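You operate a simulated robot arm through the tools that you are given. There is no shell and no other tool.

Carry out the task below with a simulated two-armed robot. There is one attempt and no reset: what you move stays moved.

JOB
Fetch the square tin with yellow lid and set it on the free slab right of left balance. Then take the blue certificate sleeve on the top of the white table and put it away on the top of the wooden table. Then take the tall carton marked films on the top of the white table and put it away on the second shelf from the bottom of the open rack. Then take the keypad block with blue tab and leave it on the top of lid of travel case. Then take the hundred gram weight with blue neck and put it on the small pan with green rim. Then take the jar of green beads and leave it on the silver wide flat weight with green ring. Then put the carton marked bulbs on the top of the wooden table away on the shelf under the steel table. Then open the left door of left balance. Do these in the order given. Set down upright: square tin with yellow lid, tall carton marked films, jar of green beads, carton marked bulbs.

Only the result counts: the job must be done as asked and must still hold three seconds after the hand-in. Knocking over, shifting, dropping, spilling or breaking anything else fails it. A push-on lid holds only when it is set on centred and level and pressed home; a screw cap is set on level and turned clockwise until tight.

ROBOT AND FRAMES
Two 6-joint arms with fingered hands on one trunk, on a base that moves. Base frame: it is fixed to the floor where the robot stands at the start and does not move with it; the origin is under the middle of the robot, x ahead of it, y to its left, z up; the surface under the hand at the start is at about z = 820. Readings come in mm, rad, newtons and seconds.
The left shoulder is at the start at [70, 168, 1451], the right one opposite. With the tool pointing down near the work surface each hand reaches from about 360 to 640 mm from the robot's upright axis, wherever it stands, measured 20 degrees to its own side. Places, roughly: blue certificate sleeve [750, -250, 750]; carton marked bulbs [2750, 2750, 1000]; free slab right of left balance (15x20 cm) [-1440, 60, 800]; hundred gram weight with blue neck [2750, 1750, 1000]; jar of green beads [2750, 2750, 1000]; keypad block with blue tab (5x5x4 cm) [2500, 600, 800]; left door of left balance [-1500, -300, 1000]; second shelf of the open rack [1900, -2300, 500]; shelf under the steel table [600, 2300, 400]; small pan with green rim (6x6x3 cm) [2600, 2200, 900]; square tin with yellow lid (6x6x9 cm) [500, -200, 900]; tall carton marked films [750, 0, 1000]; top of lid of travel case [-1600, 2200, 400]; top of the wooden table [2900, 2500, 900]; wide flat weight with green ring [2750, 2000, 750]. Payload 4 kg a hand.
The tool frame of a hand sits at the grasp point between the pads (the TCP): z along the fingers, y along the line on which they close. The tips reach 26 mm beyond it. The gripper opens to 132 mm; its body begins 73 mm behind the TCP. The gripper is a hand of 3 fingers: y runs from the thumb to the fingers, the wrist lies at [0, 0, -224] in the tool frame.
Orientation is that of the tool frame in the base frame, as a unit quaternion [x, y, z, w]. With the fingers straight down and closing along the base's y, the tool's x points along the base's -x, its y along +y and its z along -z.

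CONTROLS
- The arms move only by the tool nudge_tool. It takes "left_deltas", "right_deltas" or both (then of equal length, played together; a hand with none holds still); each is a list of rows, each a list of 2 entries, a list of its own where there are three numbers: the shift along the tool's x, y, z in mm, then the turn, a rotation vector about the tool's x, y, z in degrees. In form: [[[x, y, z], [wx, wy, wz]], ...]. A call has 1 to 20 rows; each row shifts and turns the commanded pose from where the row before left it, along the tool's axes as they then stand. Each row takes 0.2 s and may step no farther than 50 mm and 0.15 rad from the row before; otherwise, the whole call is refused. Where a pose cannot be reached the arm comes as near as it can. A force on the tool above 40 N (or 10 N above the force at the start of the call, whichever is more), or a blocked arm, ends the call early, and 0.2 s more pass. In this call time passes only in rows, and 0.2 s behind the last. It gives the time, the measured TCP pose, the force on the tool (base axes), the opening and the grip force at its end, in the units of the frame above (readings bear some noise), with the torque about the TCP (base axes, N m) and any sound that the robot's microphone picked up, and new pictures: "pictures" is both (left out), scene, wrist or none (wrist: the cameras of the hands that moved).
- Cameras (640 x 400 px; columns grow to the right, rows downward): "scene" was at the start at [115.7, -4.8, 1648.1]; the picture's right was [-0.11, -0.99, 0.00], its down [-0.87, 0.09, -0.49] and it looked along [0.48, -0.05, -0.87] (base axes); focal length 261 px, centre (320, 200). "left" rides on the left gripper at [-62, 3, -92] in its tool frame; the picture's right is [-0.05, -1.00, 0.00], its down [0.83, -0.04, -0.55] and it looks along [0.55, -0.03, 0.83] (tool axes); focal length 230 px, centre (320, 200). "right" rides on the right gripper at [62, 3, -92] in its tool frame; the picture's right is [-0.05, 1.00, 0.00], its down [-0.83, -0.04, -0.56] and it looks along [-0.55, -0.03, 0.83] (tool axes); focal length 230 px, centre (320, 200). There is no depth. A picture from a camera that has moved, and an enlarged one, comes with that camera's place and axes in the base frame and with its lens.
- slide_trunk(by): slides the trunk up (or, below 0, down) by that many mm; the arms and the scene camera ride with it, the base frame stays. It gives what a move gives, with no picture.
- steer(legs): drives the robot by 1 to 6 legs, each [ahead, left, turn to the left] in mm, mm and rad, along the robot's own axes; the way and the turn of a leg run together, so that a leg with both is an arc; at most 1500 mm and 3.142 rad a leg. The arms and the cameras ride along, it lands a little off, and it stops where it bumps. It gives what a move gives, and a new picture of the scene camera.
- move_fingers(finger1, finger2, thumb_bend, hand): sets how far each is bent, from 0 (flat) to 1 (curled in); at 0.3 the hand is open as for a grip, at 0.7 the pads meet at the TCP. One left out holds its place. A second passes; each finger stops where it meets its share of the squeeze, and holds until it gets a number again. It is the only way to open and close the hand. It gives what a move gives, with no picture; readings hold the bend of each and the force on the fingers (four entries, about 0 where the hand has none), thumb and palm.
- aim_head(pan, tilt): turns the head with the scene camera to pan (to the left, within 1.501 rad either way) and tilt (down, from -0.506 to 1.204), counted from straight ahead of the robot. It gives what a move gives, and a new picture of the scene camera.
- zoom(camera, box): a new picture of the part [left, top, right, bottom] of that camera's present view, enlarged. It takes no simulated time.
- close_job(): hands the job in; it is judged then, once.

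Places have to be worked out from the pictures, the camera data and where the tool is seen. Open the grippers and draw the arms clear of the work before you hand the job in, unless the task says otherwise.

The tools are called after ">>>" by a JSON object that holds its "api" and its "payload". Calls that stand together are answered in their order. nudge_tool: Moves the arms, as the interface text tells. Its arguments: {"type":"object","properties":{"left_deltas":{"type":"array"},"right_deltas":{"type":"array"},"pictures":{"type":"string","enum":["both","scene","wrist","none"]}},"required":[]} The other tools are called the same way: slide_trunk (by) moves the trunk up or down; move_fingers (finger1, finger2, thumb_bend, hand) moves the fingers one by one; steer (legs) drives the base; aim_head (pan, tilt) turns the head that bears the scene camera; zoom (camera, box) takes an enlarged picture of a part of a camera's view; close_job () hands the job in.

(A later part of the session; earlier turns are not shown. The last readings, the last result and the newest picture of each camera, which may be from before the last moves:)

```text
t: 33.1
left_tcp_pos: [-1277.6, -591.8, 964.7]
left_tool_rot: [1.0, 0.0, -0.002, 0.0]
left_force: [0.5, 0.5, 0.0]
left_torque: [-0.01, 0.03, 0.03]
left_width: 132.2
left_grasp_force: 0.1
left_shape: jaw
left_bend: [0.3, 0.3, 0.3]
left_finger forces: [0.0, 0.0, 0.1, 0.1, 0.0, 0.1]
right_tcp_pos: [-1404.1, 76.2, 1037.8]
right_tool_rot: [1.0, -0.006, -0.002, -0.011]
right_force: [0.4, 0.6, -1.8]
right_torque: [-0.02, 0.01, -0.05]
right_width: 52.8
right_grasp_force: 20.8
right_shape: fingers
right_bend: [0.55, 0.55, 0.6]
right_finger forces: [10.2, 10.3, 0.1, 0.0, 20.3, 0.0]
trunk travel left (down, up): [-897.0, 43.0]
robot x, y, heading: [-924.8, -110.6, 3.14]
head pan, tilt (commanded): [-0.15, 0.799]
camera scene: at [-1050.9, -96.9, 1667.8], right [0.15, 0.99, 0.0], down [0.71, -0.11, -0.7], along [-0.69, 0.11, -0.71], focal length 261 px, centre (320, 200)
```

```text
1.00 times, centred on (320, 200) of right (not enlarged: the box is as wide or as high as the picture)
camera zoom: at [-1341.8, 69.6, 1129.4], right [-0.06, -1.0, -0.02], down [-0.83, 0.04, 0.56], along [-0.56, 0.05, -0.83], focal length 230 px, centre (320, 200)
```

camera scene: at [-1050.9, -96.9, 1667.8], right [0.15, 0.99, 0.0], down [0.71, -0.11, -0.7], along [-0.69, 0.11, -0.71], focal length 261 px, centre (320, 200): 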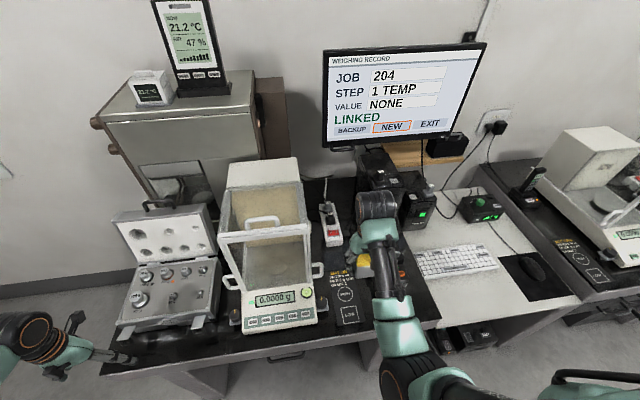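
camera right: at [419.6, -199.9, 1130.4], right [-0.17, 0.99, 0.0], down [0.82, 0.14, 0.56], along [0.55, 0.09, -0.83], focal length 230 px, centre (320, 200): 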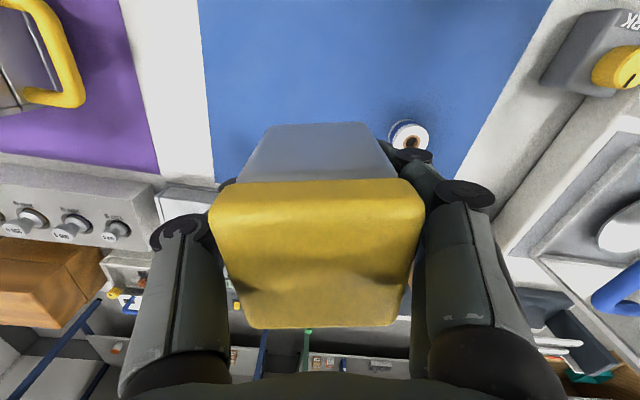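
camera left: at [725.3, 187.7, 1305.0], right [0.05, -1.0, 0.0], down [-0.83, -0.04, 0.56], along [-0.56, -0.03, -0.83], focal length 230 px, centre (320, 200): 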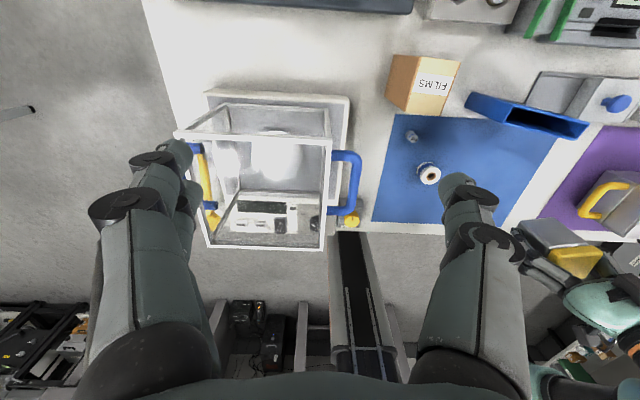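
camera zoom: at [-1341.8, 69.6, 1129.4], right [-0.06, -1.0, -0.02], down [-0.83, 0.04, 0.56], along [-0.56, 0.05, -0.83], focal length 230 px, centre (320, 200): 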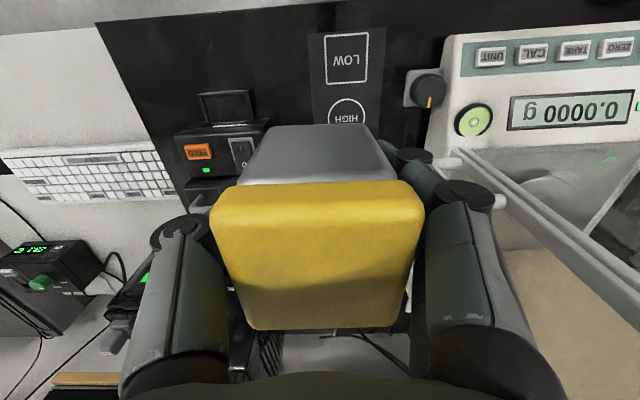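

The slab marks from the wrist view confirm it: HIGH at about [-1424, 45]. I lower in steps while shifting to [-1432, 52], then check level and clearance.

>>> {"api": "nudge_tool", "payload": {"right_deltas": [[[0, 0, 40], [0, 0, 0]], [[-14, 12, 40], [0, 0, 0]], [[-14, 12, 30], [0, 0, 0]]], "pictures": "both"}}

```text
t: 33.9
left_tcp_pos: [-1283.6, -591.8, 963.1]
left_tool_rot: [1.0, -0.001, 0.001, 0.0]
left_force: [0.6, 0.3, -0.4]
left_torque: [0.01, -0.05, 0.01]
left_width: 131.6
left_grasp_force: 0.1
left_shape: jaw
left_bend: [0.3, 0.3, 0.3]
left_finger forces: [0.0, 0.0, 0.0, 0.1, 0.0, 0.0]
right_tcp_pos: [-1435.8, 52.3, 924.6]
right_tool_rot: [1.0, -0.006, 0.0, -0.012]
right_force: [0.0, 0.3, -2.4]
right_torque: [0.0, -0.02, 0.03]
right_width: 52.9
right_grasp_force: 20.2
right_shape: fingers
right_bend: [0.55, 0.55, 0.6]
right_finger forces: [10.2, 10.1, 0.0, 0.0, 20.4, 0.0]
trunk travel left (down, up): [-897.0, 43.0]
robot x, y, heading: [-925.1, -115.3, 3.143]
head pan, tilt (commanded): [-0.15, 0.799]
camera scene: at [-1058.6, -97.6, 1667.1], right [0.15, 0.99, 0.0], down [0.71, -0.11, -0.7], along [-0.69, 0.11, -0.72], focal length 261 px, centre (320, 200)
camera right: at [-1374.8, 47.4, 1016.3], right [-0.06, -1.0, -0.02], down [-0.83, 0.04, 0.56], along [-0.55, 0.06, -0.83], focal length 230 px, centre (320, 200)
```

scene: 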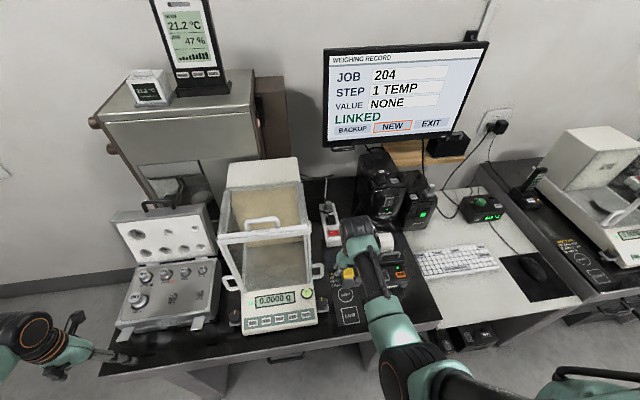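
right: 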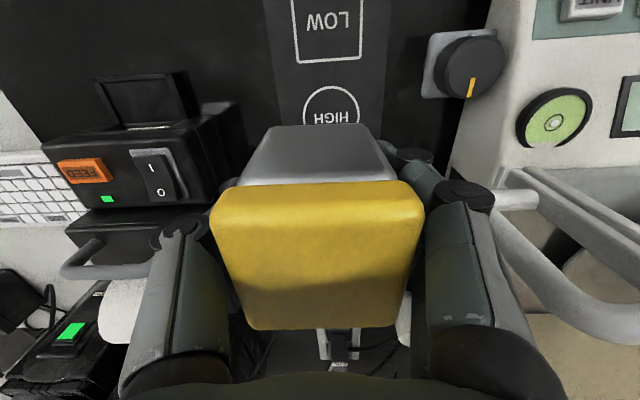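

The hand passes close between the balance's door handle and the printer. I zoom in on the wrist view to judge both clearances.

>>> {"api": "zoom", "payload": {"camera": "right", "box": [60, 60, 300, 310]}}

>>> {"api": "zoom", "payload": {"camera": "right", "box": [380, 110, 640, 310]}}

>>> {"api": "zoom", "payload": {"camera": "scene", "box": [280, 200, 440, 340]}}

```text
1.60 times, centred on (180, 185) of right
camera zoom: at [-1374.8, 47.4, 1016.3], right [-0.06, -1.0, -0.02], down [-0.83, 0.04, 0.56], along [-0.55, 0.06, -0.83], focal length 368 px, centre (544, 224)
```

zoom: 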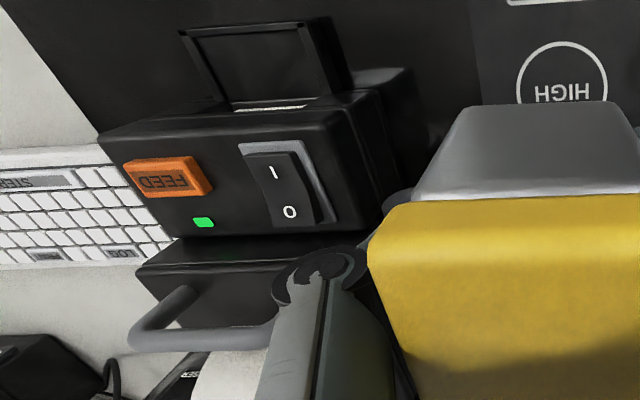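

```text
2.00 times, centred on (510, 210) of right
camera zoom: at [-1374.8, 47.4, 1016.3], right [-0.06, -1.0, -0.02], down [-0.83, 0.04, 0.56], along [-0.55, 0.06, -0.83], focal length 460 px, centre (-60, 180)
```

zoom: 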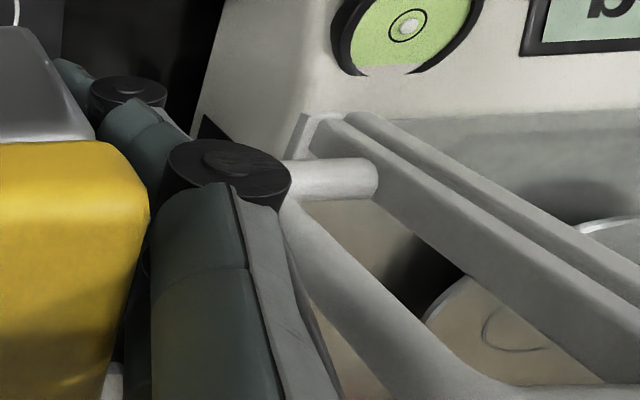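

```text
2.86 times, centred on (360, 270) of scene
camera zoom: at [-1058.6, -97.6, 1667.1], right [0.15, 0.99, 0.0], down [0.71, -0.11, -0.7], along [-0.69, 0.11, -0.72], focal length 747 px, centre (206, 0)
```

zoom: 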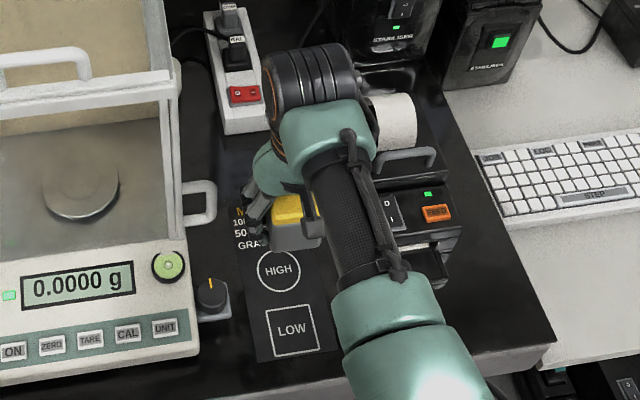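

The hand is centred between handle (y≈−25) and printer (y≈125). I level out a 1.4° tilt and lower toward the slab.

>>> {"api": "nudge_tool", "payload": {"right_deltas": [[[0, 0, 15], [-1.4, 0, 0]], [[0, 0, 20], [0, 0, 0]], [[0, 0, 20], [0, 0, 0]]], "pictures": "both"}}

```text
t: 34.7
left_tcp_pos: [-1280.8, -592.1, 963.2]
left_tool_rot: [1.0, -0.001, 0.0, 0.0]
left_force: [-0.5, 1.2, 0.3]
left_torque: [-0.01, 0.02, 0.03]
left_width: 131.8
left_grasp_force: 0.1
left_shape: jaw
left_bend: [0.3, 0.3, 0.3]
left_finger forces: [0.0, 0.0, 0.1, 0.0, 0.0, 0.1]
right_tcp_pos: [-1434.4, 54.1, 871.8]
right_tool_rot: [1.0, -0.007, -0.001, 0.001]
right_force: [-0.4, 0.4, -1.6]
right_torque: [-0.02, -0.01, 0.04]
right_width: 52.9
right_grasp_force: 20.3
right_shape: fingers
right_bend: [0.55, 0.55, 0.6]
right_finger forces: [10.2, 10.2, 0.0, 0.1, 20.4, 0.1]
trunk travel left (down, up): [-897.0, 43.0]
robot x, y, heading: [-925.8, -111.6, 3.14]
head pan, tilt (commanded): [-0.15, 0.799]
camera scene: at [-1055.7, -96.9, 1667.4], right [0.15, 0.99, 0.0], down [0.71, -0.11, -0.7], along [-0.69, 0.11, -0.72], focal length 261 px, centre (320, 200)
camera right: at [-1372.5, 50.0, 963.2], right [-0.06, -1.0, 0.0], down [-0.83, 0.06, 0.56], along [-0.56, 0.03, -0.83], focal length 230 px, centre (320, 200)
```

scene: 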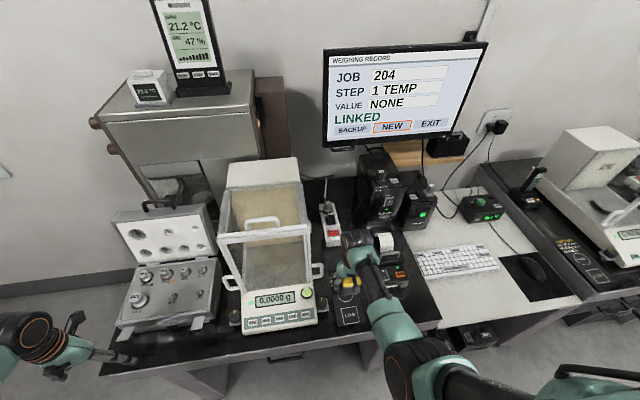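
right: 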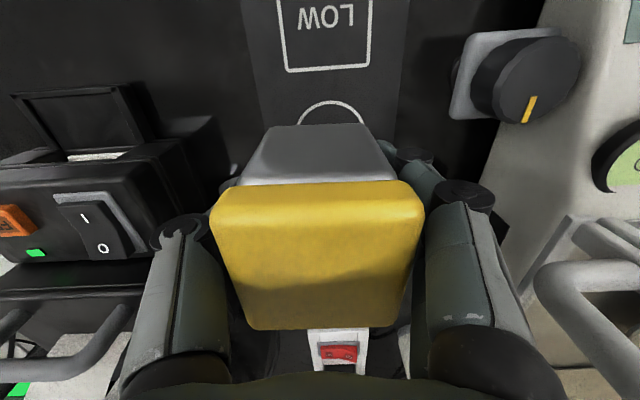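

Level now and clear on both sides. I go down in small steps watching for contact.

>>> {"api": "nudge_tool", "payload": {"right_deltas": [[[0, 0, 8], [0, 0, 0]], [[0, 0, 6], [0, 0, 0]], [[0, 0, 5], [0, 0, 0]], [[0, 0, 4], [0, 0, 0]]], "pictures": "none"}}

>>> {"api": "nudge_tool", "payload": {"right_deltas": [[[0, 0, 3], [0, 0, 0]]], "pictures": "none"}}

>>> {"api": "nudge_tool", "payload": {"right_deltas": [[[0, 0, 3], [0, 0, 0]]], "pictures": "wrist"}}

```text
t: 35.7
left_tcp_pos: [-1281.9, -592.2, 963.6]
left_tool_rot: [1.0, -0.001, 0.0, 0.0]
left_force: [-0.1, 0.8, -0.8]
left_torque: [-0.01, 0.0, 0.05]
left_width: 132.2
left_grasp_force: 0.1
left_shape: jaw
left_bend: [0.3, 0.3, 0.3]
left_finger forces: [0.0, 0.1, 0.0, 0.0, 0.0, 0.1]
right_tcp_pos: [-1435.3, 54.7, 848.0]
right_tool_rot: [1.0, -0.006, -0.001, 0.001]
right_force: [-0.2, -0.2, -0.9]
right_torque: [0.02, -0.01, -0.01]
right_width: 52.8
right_grasp_force: 20.3
right_shape: fingers
right_bend: [0.55, 0.55, 0.6]
right_finger forces: [10.2, 10.2, 0.0, 0.0, 20.4, 0.1]
trunk travel left (down, up): [-897.0, 43.0]
robot x, y, heading: [-923.7, -110.2, 3.138]
head pan, tilt (commanded): [-0.15, 0.799]
```

```text
t: 36.1
left_tcp_pos: [-1281.2, -592.3, 964.6]
left_tool_rot: [1.0, -0.001, 0.0, 0.0]
left_force: [-0.2, -0.5, 0.2]
left_torque: [0.0, 0.01, -0.01]
left_width: 131.9
left_grasp_force: 0.2
left_shape: jaw
left_bend: [0.3, 0.3, 0.3]
left_finger forces: [0.0, 0.0, 0.1, 0.0, 0.0, 0.1]
right_tcp_pos: [-1435.1, 54.4, 844.9]
right_tool_rot: [1.0, -0.005, -0.001, 0.001]
right_force: [-0.1, 0.5, -0.7]
right_torque: [-0.02, 0.0, 0.0]
right_width: 53.2
right_grasp_force: 20.2
right_shape: fingers
right_bend: [0.55, 0.55, 0.6]
right_finger forces: [10.2, 10.2, 0.0, 0.0, 20.5, 0.0]
trunk travel left (down, up): [-897.0, 43.0]
robot x, y, heading: [-927.5, -111.1, 3.142]
head pan, tilt (commanded): [-0.15, 0.799]
```

```text
t: 36.5
left_tcp_pos: [-1282.2, -592.5, 963.8]
left_tool_rot: [1.0, -0.001, 0.0, 0.0]
left_force: [1.1, 0.4, -0.8]
left_torque: [-0.01, 0.02, 0.01]
left_width: 131.9
left_grasp_force: 0.1
left_shape: jaw
left_bend: [0.3, 0.3, 0.3]
left_finger forces: [0.1, 0.1, 0.1, 0.0, 0.0, 0.1]
right_tcp_pos: [-1435.8, 55.6, 843.2]
right_tool_rot: [1.0, -0.006, -0.001, 0.001]
right_force: [-0.7, 0.0, -0.6]
right_torque: [0.01, 0.01, 0.0]
right_width: 52.8
right_grasp_force: 20.6
right_shape: fingers
right_bend: [0.55, 0.55, 0.6]
right_finger forces: [10.3, 10.3, 0.0, 0.1, 20.5, 0.1]
trunk travel left (down, up): [-897.0, 43.0]
robot x, y, heading: [-928.1, -109.9, 3.14]
head pan, tilt (commanded): [-0.15, 0.799]
camera right: at [-1373.9, 51.2, 933.7], right [-0.07, -1.0, 0.0], down [-0.83, 0.06, 0.56], along [-0.56, 0.03, -0.83], focal length 230 px, centre (320, 200)
```

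right: 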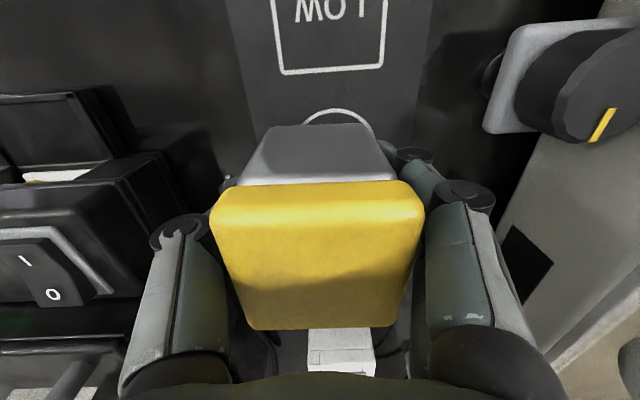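

No clear contact yet. I continue down in 3 mm steps.

>>> {"api": "nudge_tool", "payload": {"right_deltas": [[[0, 0, 3], [0, 0, 0]]], "pictures": "none"}}

>>> {"api": "nudge_tool", "payload": {"right_deltas": [[[0, 0, 3], [0, 0, 0]]], "pictures": "none"}}

```text
t: 36.9
left_tcp_pos: [-1281.3, -591.2, 964.0]
left_tool_rot: [1.0, -0.001, 0.0, 0.0]
left_force: [0.4, 0.6, 1.2]
left_torque: [-0.02, 0.01, 0.0]
left_width: 132.2
left_grasp_force: 0.2
left_shape: jaw
left_bend: [0.3, 0.3, 0.3]
left_finger forces: [0.0, 0.1, 0.0, 0.1, 0.0, 0.0]
right_tcp_pos: [-1434.8, 55.6, 838.4]
right_tool_rot: [1.0, -0.008, 0.0, 0.001]
right_force: [0.4, 0.1, -1.5]
right_torque: [0.01, 0.03, 0.01]
right_width: 52.9
right_grasp_force: 20.4
right_shape: fingers
right_bend: [0.55, 0.55, 0.6]
right_finger forces: [10.2, 10.2, 0.1, 0.1, 20.4, 0.1]
trunk travel left (down, up): [-897.0, 43.0]
robot x, y, heading: [-923.6, -111.4, 3.141]
head pan, tilt (commanded): [-0.15, 0.799]
```

```text
t: 37.3
left_tcp_pos: [-1280.4, -592.3, 964.0]
left_tool_rot: [1.0, -0.001, 0.0, 0.0]
left_force: [0.7, 0.1, 0.1]
left_torque: [0.02, -0.01, -0.01]
left_width: 131.7
left_grasp_force: 0.0
left_shape: jaw
left_bend: [0.3, 0.3, 0.3]
left_finger forces: [0.0, 0.1, 0.0, 0.1, 0.1, 0.1]
right_tcp_pos: [-1435.5, 54.9, 835.7]
right_tool_rot: [1.0, -0.006, -0.001, 0.0]
right_force: [0.8, 0.0, 0.7]
right_torque: [-0.05, -0.03, -0.01]
right_width: 53.0
right_grasp_force: 20.3
right_shape: fingers
right_bend: [0.55, 0.55, 0.6]
right_finger forces: [10.2, 10.2, 0.1, 0.0, 20.6, 0.1]
trunk travel left (down, up): [-897.0, 43.0]
robot x, y, heading: [-926.6, -112.3, 3.141]
head pan, tilt (commanded): [-0.15, 0.799]
```

The force swung to +0.7 N, possibly first contact. One more 2 mm step to confirm.

>>> {"api": "nudge_tool", "payload": {"right_deltas": [[[0, 0, 2], [0, 0, 0]]], "pictures": "none"}}

>>> {"api": "nudge_tool", "payload": {"right_deltas": [[[0, 0, 1], [0, 0, 0]]], "pictures": "none"}}

```text
t: 37.7
left_tcp_pos: [-1280.5, -592.5, 963.1]
left_tool_rot: [1.0, 0.0, -0.001, 0.0]
left_force: [-0.2, 0.4, 0.8]
left_torque: [0.01, 0.01, -0.01]
left_width: 132.0
left_grasp_force: 0.0
left_shape: jaw
left_bend: [0.3, 0.3, 0.3]
left_finger forces: [0.0, 0.0, 0.0, 0.0, 0.2, 0.1]
right_tcp_pos: [-1434.7, 54.0, 836.1]
right_tool_rot: [1.0, -0.006, -0.003, 0.001]
right_force: [0.6, 2.8, 8.3]
right_torque: [-0.09, -0.02, 0.0]
right_width: 52.7
right_grasp_force: 21.3
right_shape: fingers
right_bend: [0.55, 0.55, 0.6]
right_finger forces: [10.1, 10.2, 0.0, 0.1, 21.3, 0.1]
trunk travel left (down, up): [-897.0, 43.0]
robot x, y, heading: [-929.6, -114.4, 3.138]
head pan, tilt (commanded): [-0.15, 0.799]
```

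```text
t: 38.1
left_tcp_pos: [-1278.5, -593.0, 963.9]
left_tool_rot: [1.0, 0.0, -0.001, 0.0]
left_force: [0.6, 0.5, 0.7]
left_torque: [0.01, 0.0, 0.01]
left_width: 132.1
left_grasp_force: 0.1
left_shape: jaw
left_bend: [0.3, 0.3, 0.3]
left_finger forces: [0.0, 0.0, 0.0, 0.0, 0.0, 0.0]
right_tcp_pos: [-1435.7, 53.7, 836.0]
right_tool_rot: [1.0, -0.007, -0.005, 0.0]
right_force: [1.0, 2.0, 16.5]
right_torque: [-0.02, -0.05, 0.01]
right_width: 53.0
right_grasp_force: 21.9
right_shape: fingers
right_bend: [0.56, 0.56, 0.61]
right_finger forces: [10.6, 10.2, 0.0, 0.1, 22.4, 0.0]
trunk travel left (down, up): [-897.0, 43.0]
robot x, y, heading: [-925.4, -109.5, 3.14]
head pan, tilt (commanded): [-0.15, 0.799]
```

Contact confirmed at TCP z≈836 (16 N). I ease off a little and open the fingers slightly to release the tin.

>>> {"api": "nudge_tool", "payload": {"right_deltas": [[[0, 0, -2.5], [0, 0, 0]]], "pictures": "none"}}

>>> {"api": "move_fingers", "payload": {"hand": "right", "finger1": 0.48, "finger2": 0.48, "thumb_bend": 0.5}}

>>> {"api": "zoom", "payload": {"camera": "right", "box": [0, 0, 640, 400]}}

```text
t: 38.5
left_tcp_pos: [-1281.9, -593.0, 964.5]
left_tool_rot: [1.0, -0.001, 0.001, 0.001]
left_force: [0.6, -0.2, -1.4]
left_torque: [0.01, 0.01, -0.02]
left_width: 131.9
left_grasp_force: 0.1
left_shape: jaw
left_bend: [0.3, 0.3, 0.3]
left_finger forces: [0.0, 0.0, 0.0, 0.1, 0.1, 0.0]
right_tcp_pos: [-1435.5, 54.4, 835.9]
right_tool_rot: [1.0, -0.006, -0.001, 0.001]
right_force: [-2.1, 1.8, 9.3]
right_torque: [-0.1, 0.04, -0.01]
right_width: 52.6
right_grasp_force: 20.8
right_shape: fingers
right_bend: [0.56, 0.56, 0.61]
right_finger forces: [10.4, 10.3, 0.0, 0.0, 21.9, 0.0]
trunk travel left (down, up): [-897.0, 43.0]
robot x, y, heading: [-926.2, -112.0, 3.139]
head pan, tilt (commanded): [-0.15, 0.799]
```

```text
t: 39.5
left_tcp_pos: [-1282.1, -593.1, 963.6]
left_tool_rot: [1.0, -0.001, 0.0, 0.0]
left_force: [-1.6, 0.0, 0.3]
left_torque: [0.0, 0.01, 0.0]
left_width: 132.1
left_grasp_force: 0.1
left_shape: jaw
left_bend: [0.3, 0.3, 0.3]
left_finger forces: [0.1, 0.0, 0.0, 0.0, 0.0, 0.1]
right_tcp_pos: [-1434.5, 55.2, 835.8]
right_tool_rot: [1.0, -0.006, 0.0, 0.001]
right_force: [0.1, -0.5, 0.4]
right_torque: [-0.04, -0.01, 0.03]
right_width: 70.7
right_grasp_force: 0.2
right_shape: fingers
right_bend: [0.48, 0.48, 0.5]
right_finger forces: [0.2, 0.1, 0.0, 0.1, 0.0, 0.0]
trunk travel left (down, up): [-897.0, 43.0]
robot x, y, heading: [-927.9, -112.4, 3.136]
head pan, tilt (commanded): [-0.15, 0.799]
```

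```text
1.00 times, centred on (320, 200) of right (not enlarged: the box is as wide or as high as the picture)
camera zoom: at [-1373.5, 50.3, 927.0], right [-0.06, -1.0, 0.0], down [-0.83, 0.05, 0.56], along [-0.56, 0.03, -0.83], focal length 230 px, centre (320, 200)
```

zoom: 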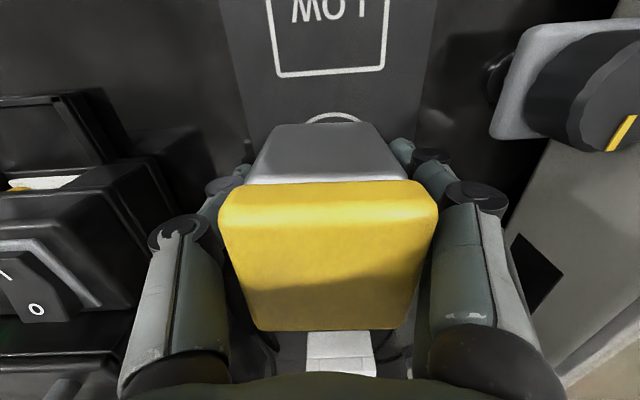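

The tin stands free; the fingers on the balance side are still near it. I open them a touch more and rise straight up.

>>> {"api": "move_fingers", "payload": {"hand": "right", "finger1": 0.45, "finger2": 0.45}}

>>> {"api": "nudge_tool", "payload": {"right_deltas": [[[0, 0, -15], [0, 0, 0]], [[0, 0, -25], [0, 0, 0]], [[0, 0, -30], [0, 0, 0]], [[0, 0, -40], [0, 0, 0]], [[0, 0, -40], [0, 0, 0]], [[0, 0, -40], [0, 0, 0]]], "pictures": "both"}}

```text
t: 40.5
left_tcp_pos: [-1281.9, -591.7, 964.1]
left_tool_rot: [1.0, -0.001, 0.0, 0.0]
left_force: [-0.3, 0.2, 0.0]
left_torque: [-0.02, 0.01, 0.03]
left_width: 131.8
left_grasp_force: 0.1
left_shape: jaw
left_bend: [0.3, 0.3, 0.3]
left_finger forces: [0.0, 0.1, 0.1, 0.0, 0.0, 0.0]
right_tcp_pos: [-1435.4, 54.1, 835.9]
right_tool_rot: [1.0, -0.007, -0.001, 0.001]
right_force: [0.2, 0.5, 0.1]
right_torque: [0.05, -0.01, -0.02]
right_width: 75.4
right_grasp_force: 0.0
right_shape: fingers
right_bend: [0.45, 0.45, 0.5]
right_finger forces: [0.0, 0.0, 0.0, 0.0, 0.0, 0.0]
trunk travel left (down, up): [-897.0, 43.0]
robot x, y, heading: [-929.2, -111.6, 3.139]
head pan, tilt (commanded): [-0.15, 0.799]
```

```text
t: 41.9
left_tcp_pos: [-1280.8, -591.4, 962.9]
left_tool_rot: [1.0, -0.001, -0.001, 0.0]
left_force: [0.3, 0.3, 0.8]
left_torque: [-0.03, -0.01, 0.0]
left_width: 131.8
left_grasp_force: 0.1
left_shape: jaw
left_bend: [0.3, 0.3, 0.3]
left_finger forces: [0.0, 0.1, 0.0, 0.0, 0.1, 0.0]
right_tcp_pos: [-1433.0, 61.5, 1023.6]
right_tool_rot: [1.0, -0.008, 0.0, -0.005]
right_force: [-0.2, 0.8, 0.4]
right_torque: [0.0, 0.02, -0.02]
right_width: 75.6
right_grasp_force: 0.2
right_shape: fingers
right_bend: [0.45, 0.45, 0.5]
right_finger forces: [0.0, 0.0, 0.0, 0.1, 0.0, 0.0]
trunk travel left (down, up): [-897.0, 43.0]
robot x, y, heading: [-928.7, -113.1, 3.138]
head pan, tilt (commanded): [-0.15, 0.799]
camera scene: at [-1055.4, -96.9, 1667.4], right [0.15, 0.99, 0.0], down [0.71, -0.11, -0.7], along [-0.69, 0.11, -0.72], focal length 261 px, centre (320, 200)
camera right: at [-1371.9, 56.4, 1114.6], right [-0.07, -1.0, -0.01], down [-0.83, 0.05, 0.56], along [-0.55, 0.05, -0.83], focal length 230 px, centre (320, 200)
```

scene: 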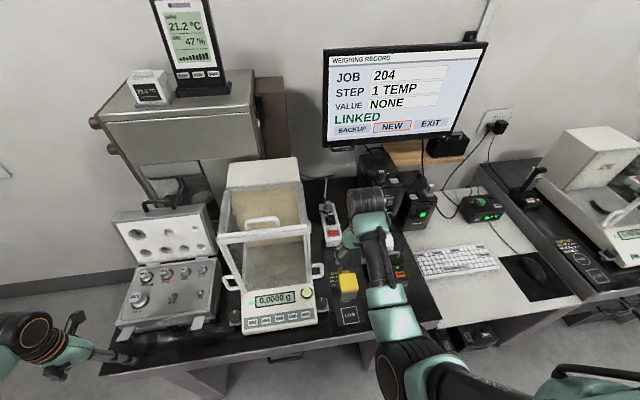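
right: 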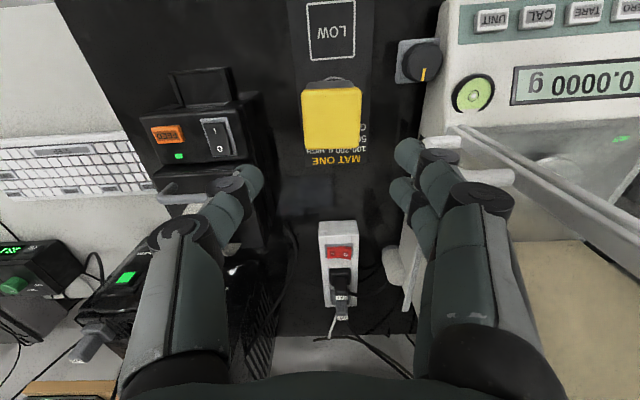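

The tin stands upright on the slab and the hand is clear. I back away from the bench and turn round to face the white table again.

>>> {"api": "steer", "payload": {"legs": [[-575, 0, 0], [0, 0, 1.57], [0, 0, 1.57]]}}

>>> {"api": "aim_head", "payload": {"pan": 0.0, "tilt": 0.8}}

```text
t: 52.8
left_tcp_pos: [5.3, 363.9, 963.5]
left_tool_rot: [0.005, 1.0, 0.0, -0.001]
left_force: [0.2, 0.1, 0.3]
left_torque: [-0.02, 0.01, 0.01]
left_width: 131.8
left_grasp_force: 0.1
left_shape: jaw
left_bend: [0.3, 0.3, 0.3]
left_finger forces: [0.0, 0.1, 0.0, 0.0, 0.0, 0.0]
right_tcp_pos: [154.9, -290.0, 1022.7]
right_tool_rot: [0.013, 1.0, -0.005, 0.002]
right_force: [-0.3, -0.7, -0.7]
right_torque: [0.04, 0.01, -0.04]
right_width: 75.5
right_grasp_force: 0.0
right_shape: fingers
right_bend: [0.45, 0.45, 0.5]
right_finger forces: [0.0, 0.0, 0.1, 0.0, 0.0, 0.1]
trunk travel left (down, up): [-897.0, 43.0]
robot x, y, heading: [-352.4, -112.8, -0.003]
head pan, tilt (commanded): [-0.15, 0.799]
camera scene: at [-222.9, -125.6, 1667.4], right [-0.16, -0.99, 0.0], down [-0.71, 0.11, -0.7], along [0.69, -0.11, -0.72], focal length 261 px, centre (320, 200)
```

scene: 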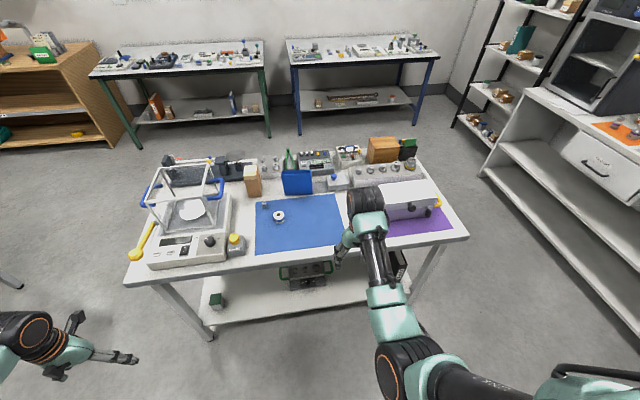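

```text
t: 53.5
left_tcp_pos: [7.4, 363.6, 963.4]
left_tool_rot: [0.004, 1.0, 0.0, 0.0]
left_force: [0.0, -0.4, 0.9]
left_torque: [-0.03, -0.03, 0.02]
left_width: 131.9
left_grasp_force: 0.2
left_shape: jaw
left_bend: [0.3, 0.3, 0.3]
left_finger forces: [0.1, 0.0, 0.0, 0.0, 0.1, 0.1]
right_tcp_pos: [155.7, -291.7, 1024.7]
right_tool_rot: [0.012, 1.0, -0.005, 0.002]
right_force: [0.2, 0.3, 0.4]
right_torque: [-0.02, 0.03, 0.0]
right_width: 75.4
right_grasp_force: 0.1
right_shape: fingers
right_bend: [0.45, 0.45, 0.5]
right_finger forces: [0.0, 0.1, 0.0, 0.1, 0.0, 0.0]
trunk travel left (down, up): [-897.0, 43.0]
robot x, y, heading: [-351.3, -118.6, -0.009]
head pan, tilt (commanded): [0.0, 0.799]
camera scene: at [-222.0, -113.3, 1667.4], right [-0.01, -1.0, 0.0], down [-0.72, 0.01, -0.7], along [0.7, -0.01, -0.72], focal length 261 px, centre (320, 200)
```

scene: 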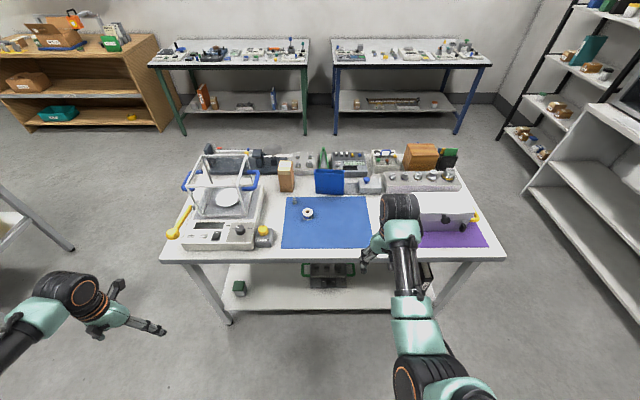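

From here the sleeve and carton are well visible. I zoom in to measure their positions and sizes.

>>> {"api": "zoom", "payload": {"camera": "scene", "box": [260, 140, 388, 220]}}

```text
5.00 times, centred on (324, 180) of scene
camera zoom: at [-222.0, -113.3, 1667.4], right [-0.01, -1.0, 0.0], down [-0.72, 0.01, -0.7], along [0.7, -0.01, -0.72], focal length 1307 px, centre (300, 300)
```

zoom: 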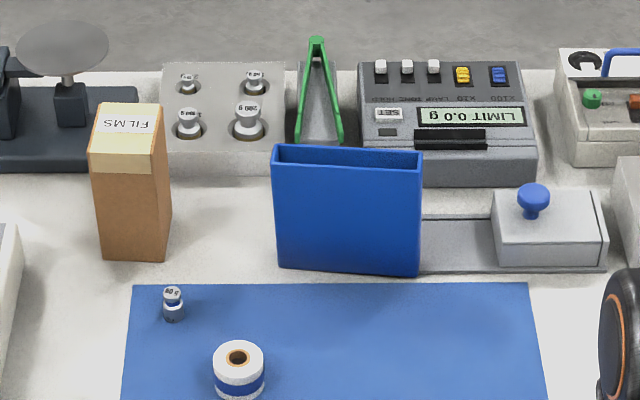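

The sleeve stands at about [657, -163] with top z≈938, 31 mm thick. The carton's front face is at x≈657, y 8…66. I zoom in more on the carton to get its height and depth.

>>> {"api": "zoom", "payload": {"camera": "scene", "box": [272, 155, 304, 195]}}

>>> {"api": "zoom", "payload": {"camera": "right", "box": [0, 0, 640, 400]}}

```text
10.00 times, centred on (288, 175) of scene
camera zoom: at [-222.0, -113.3, 1667.4], right [-0.01, -1.0, 0.0], down [-0.72, 0.01, -0.7], along [0.7, -0.01, -0.72], focal length 2614 px, centre (640, 450)
```

zoom: 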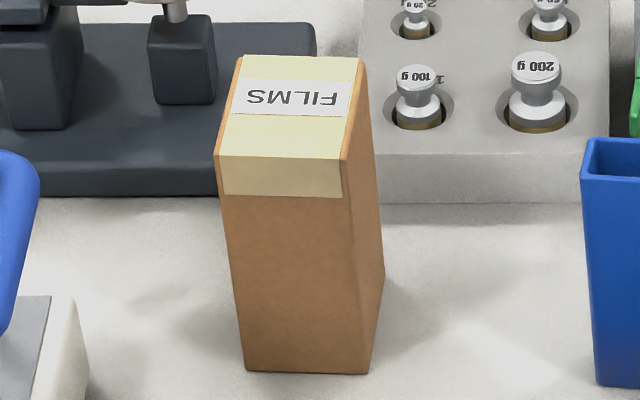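

```text
1.00 times, centred on (320, 200) of right (not enlarged: the box is as wide or as high as the picture)
camera zoom: at [93.0, -285.5, 1115.2], right [0.08, 1.0, -0.01], down [0.83, -0.06, 0.56], along [0.56, -0.05, -0.83], focal length 230 px, centre (320, 200)
```

zoom: 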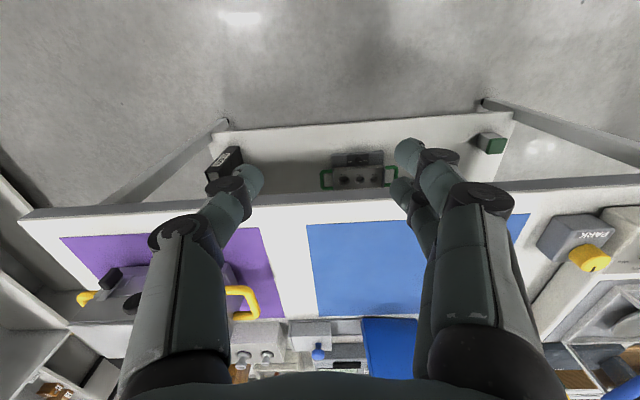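

The carton is about 56 wide, 70 deep and 130 tall, centred at [692, 37]. I'll lower the trunk for better reach. Then I bring the left hand round pitched forward for a side grip on the carton, while the right hand turns a quarter for the sleeve, all still in free space.

>>> {"api": "slide_trunk", "payload": {"by": -150}}

>>> {"api": "nudge_tool", "payload": {"left_deltas": [[[-16.6, -40, -21.5], [0, 0, 0]], [[-16.6, -40, -21.5], [0, 0, 0]], [[-16.6, -40, -21.5], [0, 0, 0]], [[-16.6, -40, -21.5], [0, 0, 0]], [[-16.6, -40, -21.5], [0, 0, 0]], [[-16.6, -40, -21.5], [0, 0, 0]], [[-16.6, -40, -21.5], [0, 0, 0]], [[-16.6, -40, -21.5], [0, 0, 0]], [[-16.6, -40, -21.5], [0, 0, 0]], [[-16.6, -40, -21.5], [0, 0, 0]], [[-16.6, -40, -21.5], [0, 0, 0]]], "right_deltas": [[[0, 0, -15], [0, 0, 8.55]], [[0, 0, -15], [0, 0, 8.55]], [[0, 0, -15], [0, 0, 8.55]], [[0, 0, -15], [0, 0, 8.55]], [[0, 0, -15], [0, 0, 8.55]], [[0, 0, -15], [0, 0, 8.55]], [[0, 0, -15], [0, 0, 8.55]], [[0, 0, -15], [0, 0, 8.55]], [[0, 0, -15], [0, 0, 8.55]], [[0, 0, -15], [0, 0, 8.55]], [[0, 0, -15], [0, 0, 8.55]]], "pictures": "none"}}

>>> {"api": "nudge_tool", "payload": {"left_deltas": [[[0, 0, 0], [0, -7.5, 0]], [[0, 0, 0], [0, -7.5, 0]], [[0, 0, 0], [0, -7.5, 0]], [[0, 0, 0], [0, -7.5, 0]], [[0, 0, 0], [0, -7.5, 0]], [[0, 0, 0], [0, -7.5, 0]], [[0, 0, 0], [0, -7.5, 0]], [[0, 0, 0], [0, -7.5, 0]]], "pictures": "scene"}}

```text
t: 55.2
left_tcp_pos: [5.1, 363.9, 814.4]
left_tool_rot: [0.005, 1.0, 0.0, 0.0]
left_force: [0.2, 0.1, -0.1]
left_torque: [-0.02, 0.01, -0.02]
left_width: 132.1
left_grasp_force: 0.1
left_shape: jaw
left_bend: [0.3, 0.3, 0.3]
left_finger forces: [0.1, 0.1, 0.0, 0.0, 0.0, 0.0]
right_tcp_pos: [154.0, -290.0, 874.2]
right_tool_rot: [0.012, 1.0, -0.005, 0.002]
right_force: [0.4, -0.4, 0.8]
right_torque: [-0.02, -0.02, -0.01]
right_width: 75.7
right_grasp_force: 0.1
right_shape: fingers
right_bend: [0.45, 0.45, 0.5]
right_finger forces: [0.1, 0.0, 0.1, 0.1, 0.1, 0.0]
trunk travel left (down, up): [-747.0, 193.0]
robot x, y, heading: [-356.5, -114.9, -0.009]
head pan, tilt (commanded): [0.0, 0.799]
```

```text
t: 57.8
left_tcp_pos: [222.2, 12.0, 950.7]
left_tool_rot: [-0.028, 0.999, 0.043, 0.0]
left_force: [-0.9, 0.4, -0.4]
left_torque: [-0.03, 0.0, 0.03]
left_width: 132.0
left_grasp_force: 0.0
left_shape: jaw
left_bend: [0.3, 0.3, 0.3]
left_finger forces: [0.1, 0.0, 0.0, 0.0, 0.0, 0.0]
left hand out of reach, approached as far as the arm can: row 4, 5, 6, 7, 8, 11
right_tcp_pos: [205.1, -261.5, 941.8]
right_tool_rot: [0.74, 0.673, -0.003, 0.006]
right_force: [-0.2, 0.3, 0.0]
right_torque: [0.0, 0.0, 0.04]
right_width: 75.6
right_grasp_force: 0.1
right_shape: fingers
right_bend: [0.45, 0.45, 0.5]
right_finger forces: [0.0, 0.1, 0.1, 0.0, 0.0, 0.0]
right hand out of reach, approached as far as the arm can: row 3, 4, 5, 6, 7, 8, 9, 10, 11
trunk travel left (down, up): [-747.0, 193.0]
robot x, y, heading: [-353.3, -115.5, -0.008]
head pan, tilt (commanded): [0.0, 0.799]
stopped in row 11 (left hand): the arm was blocked; the commanded pose is now the measured one
```

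```text
t: 58.6
left_tcp_pos: [244.8, 103.5, 966.4]
left_tool_rot: [-0.042, 0.973, 0.127, 0.187]
left_force: [0.4, -0.4, -0.3]
left_torque: [0.0, -0.02, -0.01]
left_width: 131.9
left_grasp_force: 0.0
left_shape: jaw
left_bend: [0.3, 0.3, 0.3]
left_finger forces: [0.1, 0.0, 0.0, 0.1, 0.0, 0.1]
left hand out of reach, approached as far as the arm can: row 3
right_tcp_pos: [206.2, -260.4, 942.0]
right_tool_rot: [0.74, 0.672, -0.002, 0.005]
right_force: [0.4, -0.4, -0.4]
right_torque: [0.01, -0.02, 0.05]
right_width: 75.7
right_grasp_force: 0.2
right_shape: fingers
right_bend: [0.45, 0.45, 0.5]
right_finger forces: [0.0, 0.0, 0.0, 0.1, 0.0, 0.0]
trunk travel left (down, up): [-747.0, 193.0]
robot x, y, heading: [-354.5, -115.6, -0.008]
head pan, tilt (commanded): [0.0, 0.799]
stopped in row 3 (left hand): the arm was blocked; the commanded pose is now the measured one
camera scene: at [-222.3, -112.8, 1517.5], right [-0.01, -1.0, 0.0], down [-0.72, 0.01, -0.7], along [0.7, -0.01, -0.72], focal length 261 px, centre (320, 200)
```

scene: 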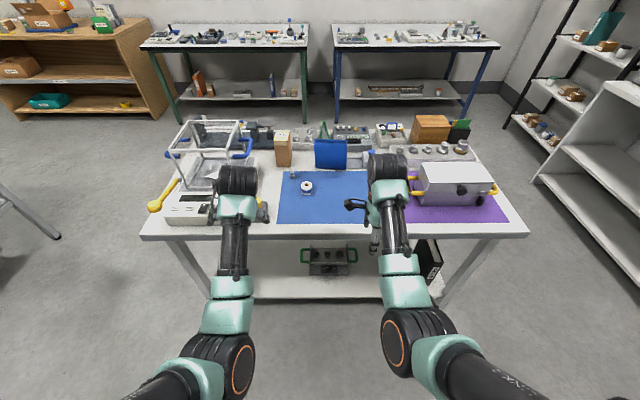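

The hands hit height limits with the trunk that low, but the right hand has turned. I raise the trunk 75 mm and continue pitching the left hand in small steps.

>>> {"api": "slide_trunk", "payload": {"by": 75}}

>>> {"api": "nudge_tool", "payload": {"left_deltas": [[[0, 0, 20], [0, -5, 0]], [[0, 0, 20], [0, -7, 0]], [[0, 0, 0], [0, -7, 0]]], "pictures": "both"}}

```text
t: 59.7
left_tcp_pos: [244.9, 101.7, 1041.2]
left_tool_rot: [-0.043, 0.973, 0.127, 0.187]
left_force: [1.1, -0.6, 0.1]
left_torque: [0.03, -0.02, 0.03]
left_width: 131.9
left_grasp_force: 0.1
left_shape: jaw
left_bend: [0.3, 0.3, 0.3]
left_finger forces: [0.0, 0.0, 0.1, 0.0, 0.0, 0.0]
right_tcp_pos: [207.3, -260.4, 1016.2]
right_tool_rot: [0.74, 0.673, -0.001, 0.004]
right_force: [0.3, 1.2, -0.2]
right_torque: [-0.03, -0.01, -0.01]
right_width: 75.7
right_grasp_force: 0.0
right_shape: fingers
right_bend: [0.45, 0.45, 0.5]
right_finger forces: [0.0, 0.0, 0.0, 0.0, 0.0, 0.0]
trunk travel left (down, up): [-822.0, 118.0]
robot x, y, heading: [-348.6, -116.6, -0.01]
head pan, tilt (commanded): [0.0, 0.799]
```

```text
t: 60.5
left_tcp_pos: [264.8, 124.5, 1012.6]
left_tool_rot: [-0.02, 0.924, 0.145, 0.352]
left_force: [-0.5, -0.7, 0.1]
left_torque: [0.0, 0.01, -0.02]
left_width: 132.1
left_grasp_force: 0.0
left_shape: jaw
left_bend: [0.3, 0.3, 0.3]
left_finger forces: [0.1, 0.0, 0.0, 0.1, 0.1, 0.0]
right_tcp_pos: [205.6, -261.6, 1016.1]
right_tool_rot: [0.74, 0.673, -0.001, 0.006]
right_force: [0.2, 0.4, -0.1]
right_torque: [0.01, 0.04, 0.02]
right_width: 75.7
right_grasp_force: 0.0
right_shape: fingers
right_bend: [0.45, 0.45, 0.5]
right_finger forces: [0.0, 0.0, 0.0, 0.1, 0.0, 0.0]
trunk travel left (down, up): [-822.0, 118.0]
robot x, y, heading: [-351.7, -118.2, -0.007]
head pan, tilt (commanded): [0.0, 0.799]
camera scene: at [-223.1, -113.5, 1592.5], right [-0.01, -1.0, 0.0], down [-0.72, 0.01, -0.7], along [0.7, -0.01, -0.72], focal length 261 px, centre (320, 200)
camera left: at [250.1, 98.5, 1119.1], right [0.18, -0.96, -0.22], down [-0.98, -0.14, -0.16], along [0.12, 0.24, -0.96], focal length 230 px, centre (320, 200)
```

scene: 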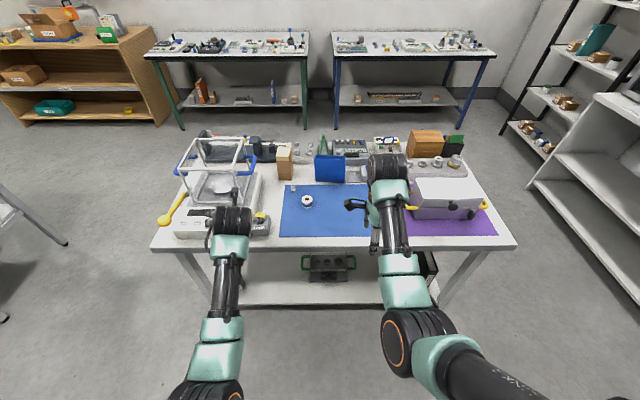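
left: 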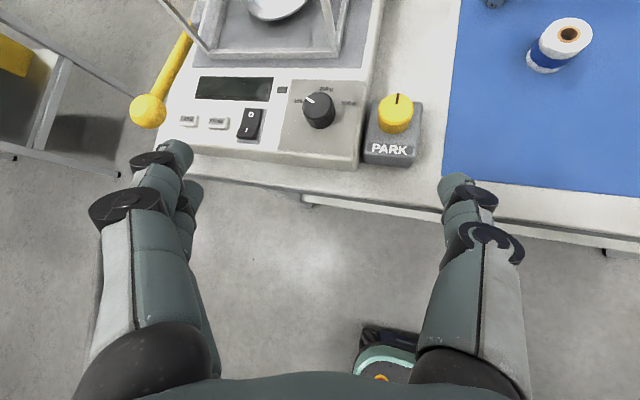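

The pitch works now. I straighten the left hand to 30° below horizontal facing straight ahead, and bring it in front of where the carton will be.

>>> {"api": "nudge_tool", "payload": {"left_deltas": [[[0, 0, 0], [3.9, -4.5, -1.6]], [[0, 0, 0], [3.9, -4.5, -1.6]], [[0, 0, 0], [3.9, -4.5, -1.6]], [[0, 0, 0], [3.9, -4.5, -1.6]], [[22.4, -40.9, -5], [0, 0, 0]], [[22.4, -40.9, -5], [0, 0, 0]], [[22.4, -40.9, -5], [0, 0, 0]], [[22.4, -40.9, -5], [0, 0, 0]]], "pictures": "both"}}

```text
t: 62.1
left_tcp_pos: [227.3, 78.6, 955.4]
left_tool_rot: [0.056, 0.862, 0.068, 0.499]
left_force: [-0.2, 0.0, -1.0]
left_torque: [-0.01, -0.02, -0.04]
left_width: 131.8
left_grasp_force: 0.1
left_shape: jaw
left_bend: [0.3, 0.3, 0.3]
left_finger forces: [0.0, 0.0, 0.0, 0.0, 0.0, 0.0]
left hand out of reach, approached as far as the arm can: row 7
right_tcp_pos: [205.6, -259.5, 1016.3]
right_tool_rot: [0.74, 0.672, -0.001, 0.006]
right_force: [0.2, 0.5, 0.6]
right_torque: [-0.01, 0.0, -0.01]
right_width: 75.6
right_grasp_force: 0.1
right_shape: fingers
right_bend: [0.45, 0.45, 0.5]
right_finger forces: [0.0, 0.2, 0.0, 0.0, 0.0, 0.0]
trunk travel left (down, up): [-822.0, 118.0]
robot x, y, heading: [-354.1, -114.1, -0.008]
head pan, tilt (commanded): [0.0, 0.799]
stopped in row 7 (left hand): the arm was blocked; the commanded pose is now the measured one
camera scene: at [-222.5, -110.9, 1592.5], right [-0.01, -1.0, 0.0], down [-0.72, 0.0, -0.7], along [0.7, -0.01, -0.72], focal length 261 px, centre (320, 200)
camera left: at [176.2, 67.6, 1053.2], right [0.0, -0.99, -0.13], down [-0.9, 0.06, -0.44], along [0.45, 0.12, -0.89], focal length 230 px, centre (320, 200)
```

scene: 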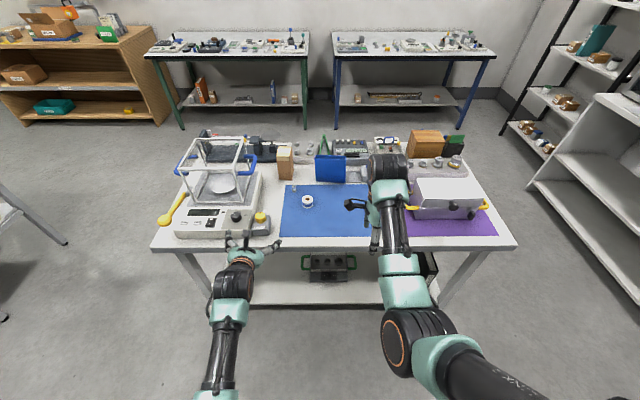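
left: 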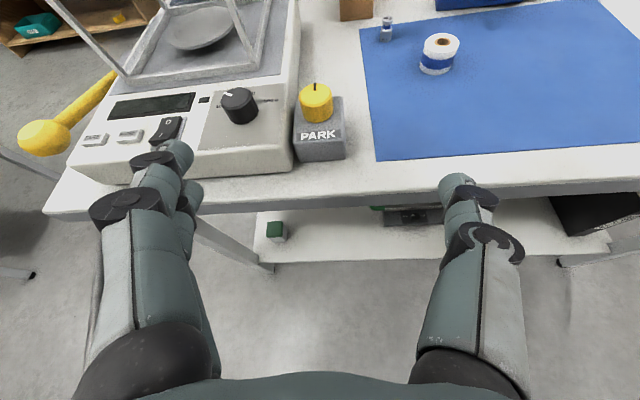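

The left arm can't come across the body, so I'll take the items one at a time from better stances. I return the left hand to tool-down and park it out to the side.

>>> {"api": "nudge_tool", "payload": {"left_deltas": [[[0, 30, 0], [1.02, 7.5, -0.84]], [[0, 36, 0], [1.02, 7.5, -0.84]], [[0, 36, 0], [1.02, 7.5, -0.84]], [[0, 36, 0], [1.02, 7.5, -0.84]], [[0, 36, 0], [1.02, 7.5, -0.84]], [[0, 36, 0], [1.02, 7.5, -0.84]], [[0, 36, 0], [1.02, 7.5, -0.84]], [[0, 36, 0], [1.02, 7.5, -0.84]], [[42, 5, 0], [0, 0, 0]], [[42, 5, 0], [0, 0, 0]], [[42, 5, 0], [0, 0, 0]], [[42, 5, 0], [0, 0, 0]], [[42, 5, 0], [0, 0, 0]]], "pictures": "none"}}

```text
t: 64.9
left_tcp_pos: [25.5, 380.3, 982.0]
left_tool_rot: [-0.001, 1.0, -0.002, 0.001]
left_force: [-0.5, -0.7, 0.2]
left_torque: [0.01, -0.03, -0.02]
left_width: 131.9
left_grasp_force: 0.1
left_shape: jaw
left_bend: [0.3, 0.3, 0.3]
left_finger forces: [0.0, 0.1, 0.0, 0.0, 0.0, 0.1]
right_tcp_pos: [204.0, -261.7, 1017.1]
right_tool_rot: [0.74, 0.672, -0.001, 0.006]
right_force: [-0.2, 0.2, -0.4]
right_torque: [0.03, 0.01, -0.03]
right_width: 75.7
right_grasp_force: 0.0
right_shape: fingers
right_bend: [0.45, 0.45, 0.5]
right_finger forces: [0.0, 0.1, 0.0, 0.1, 0.0, 0.0]
trunk travel left (down, up): [-822.0, 118.0]
robot x, y, heading: [-352.6, -116.9, -0.007]
head pan, tilt (commanded): [0.0, 0.799]
```

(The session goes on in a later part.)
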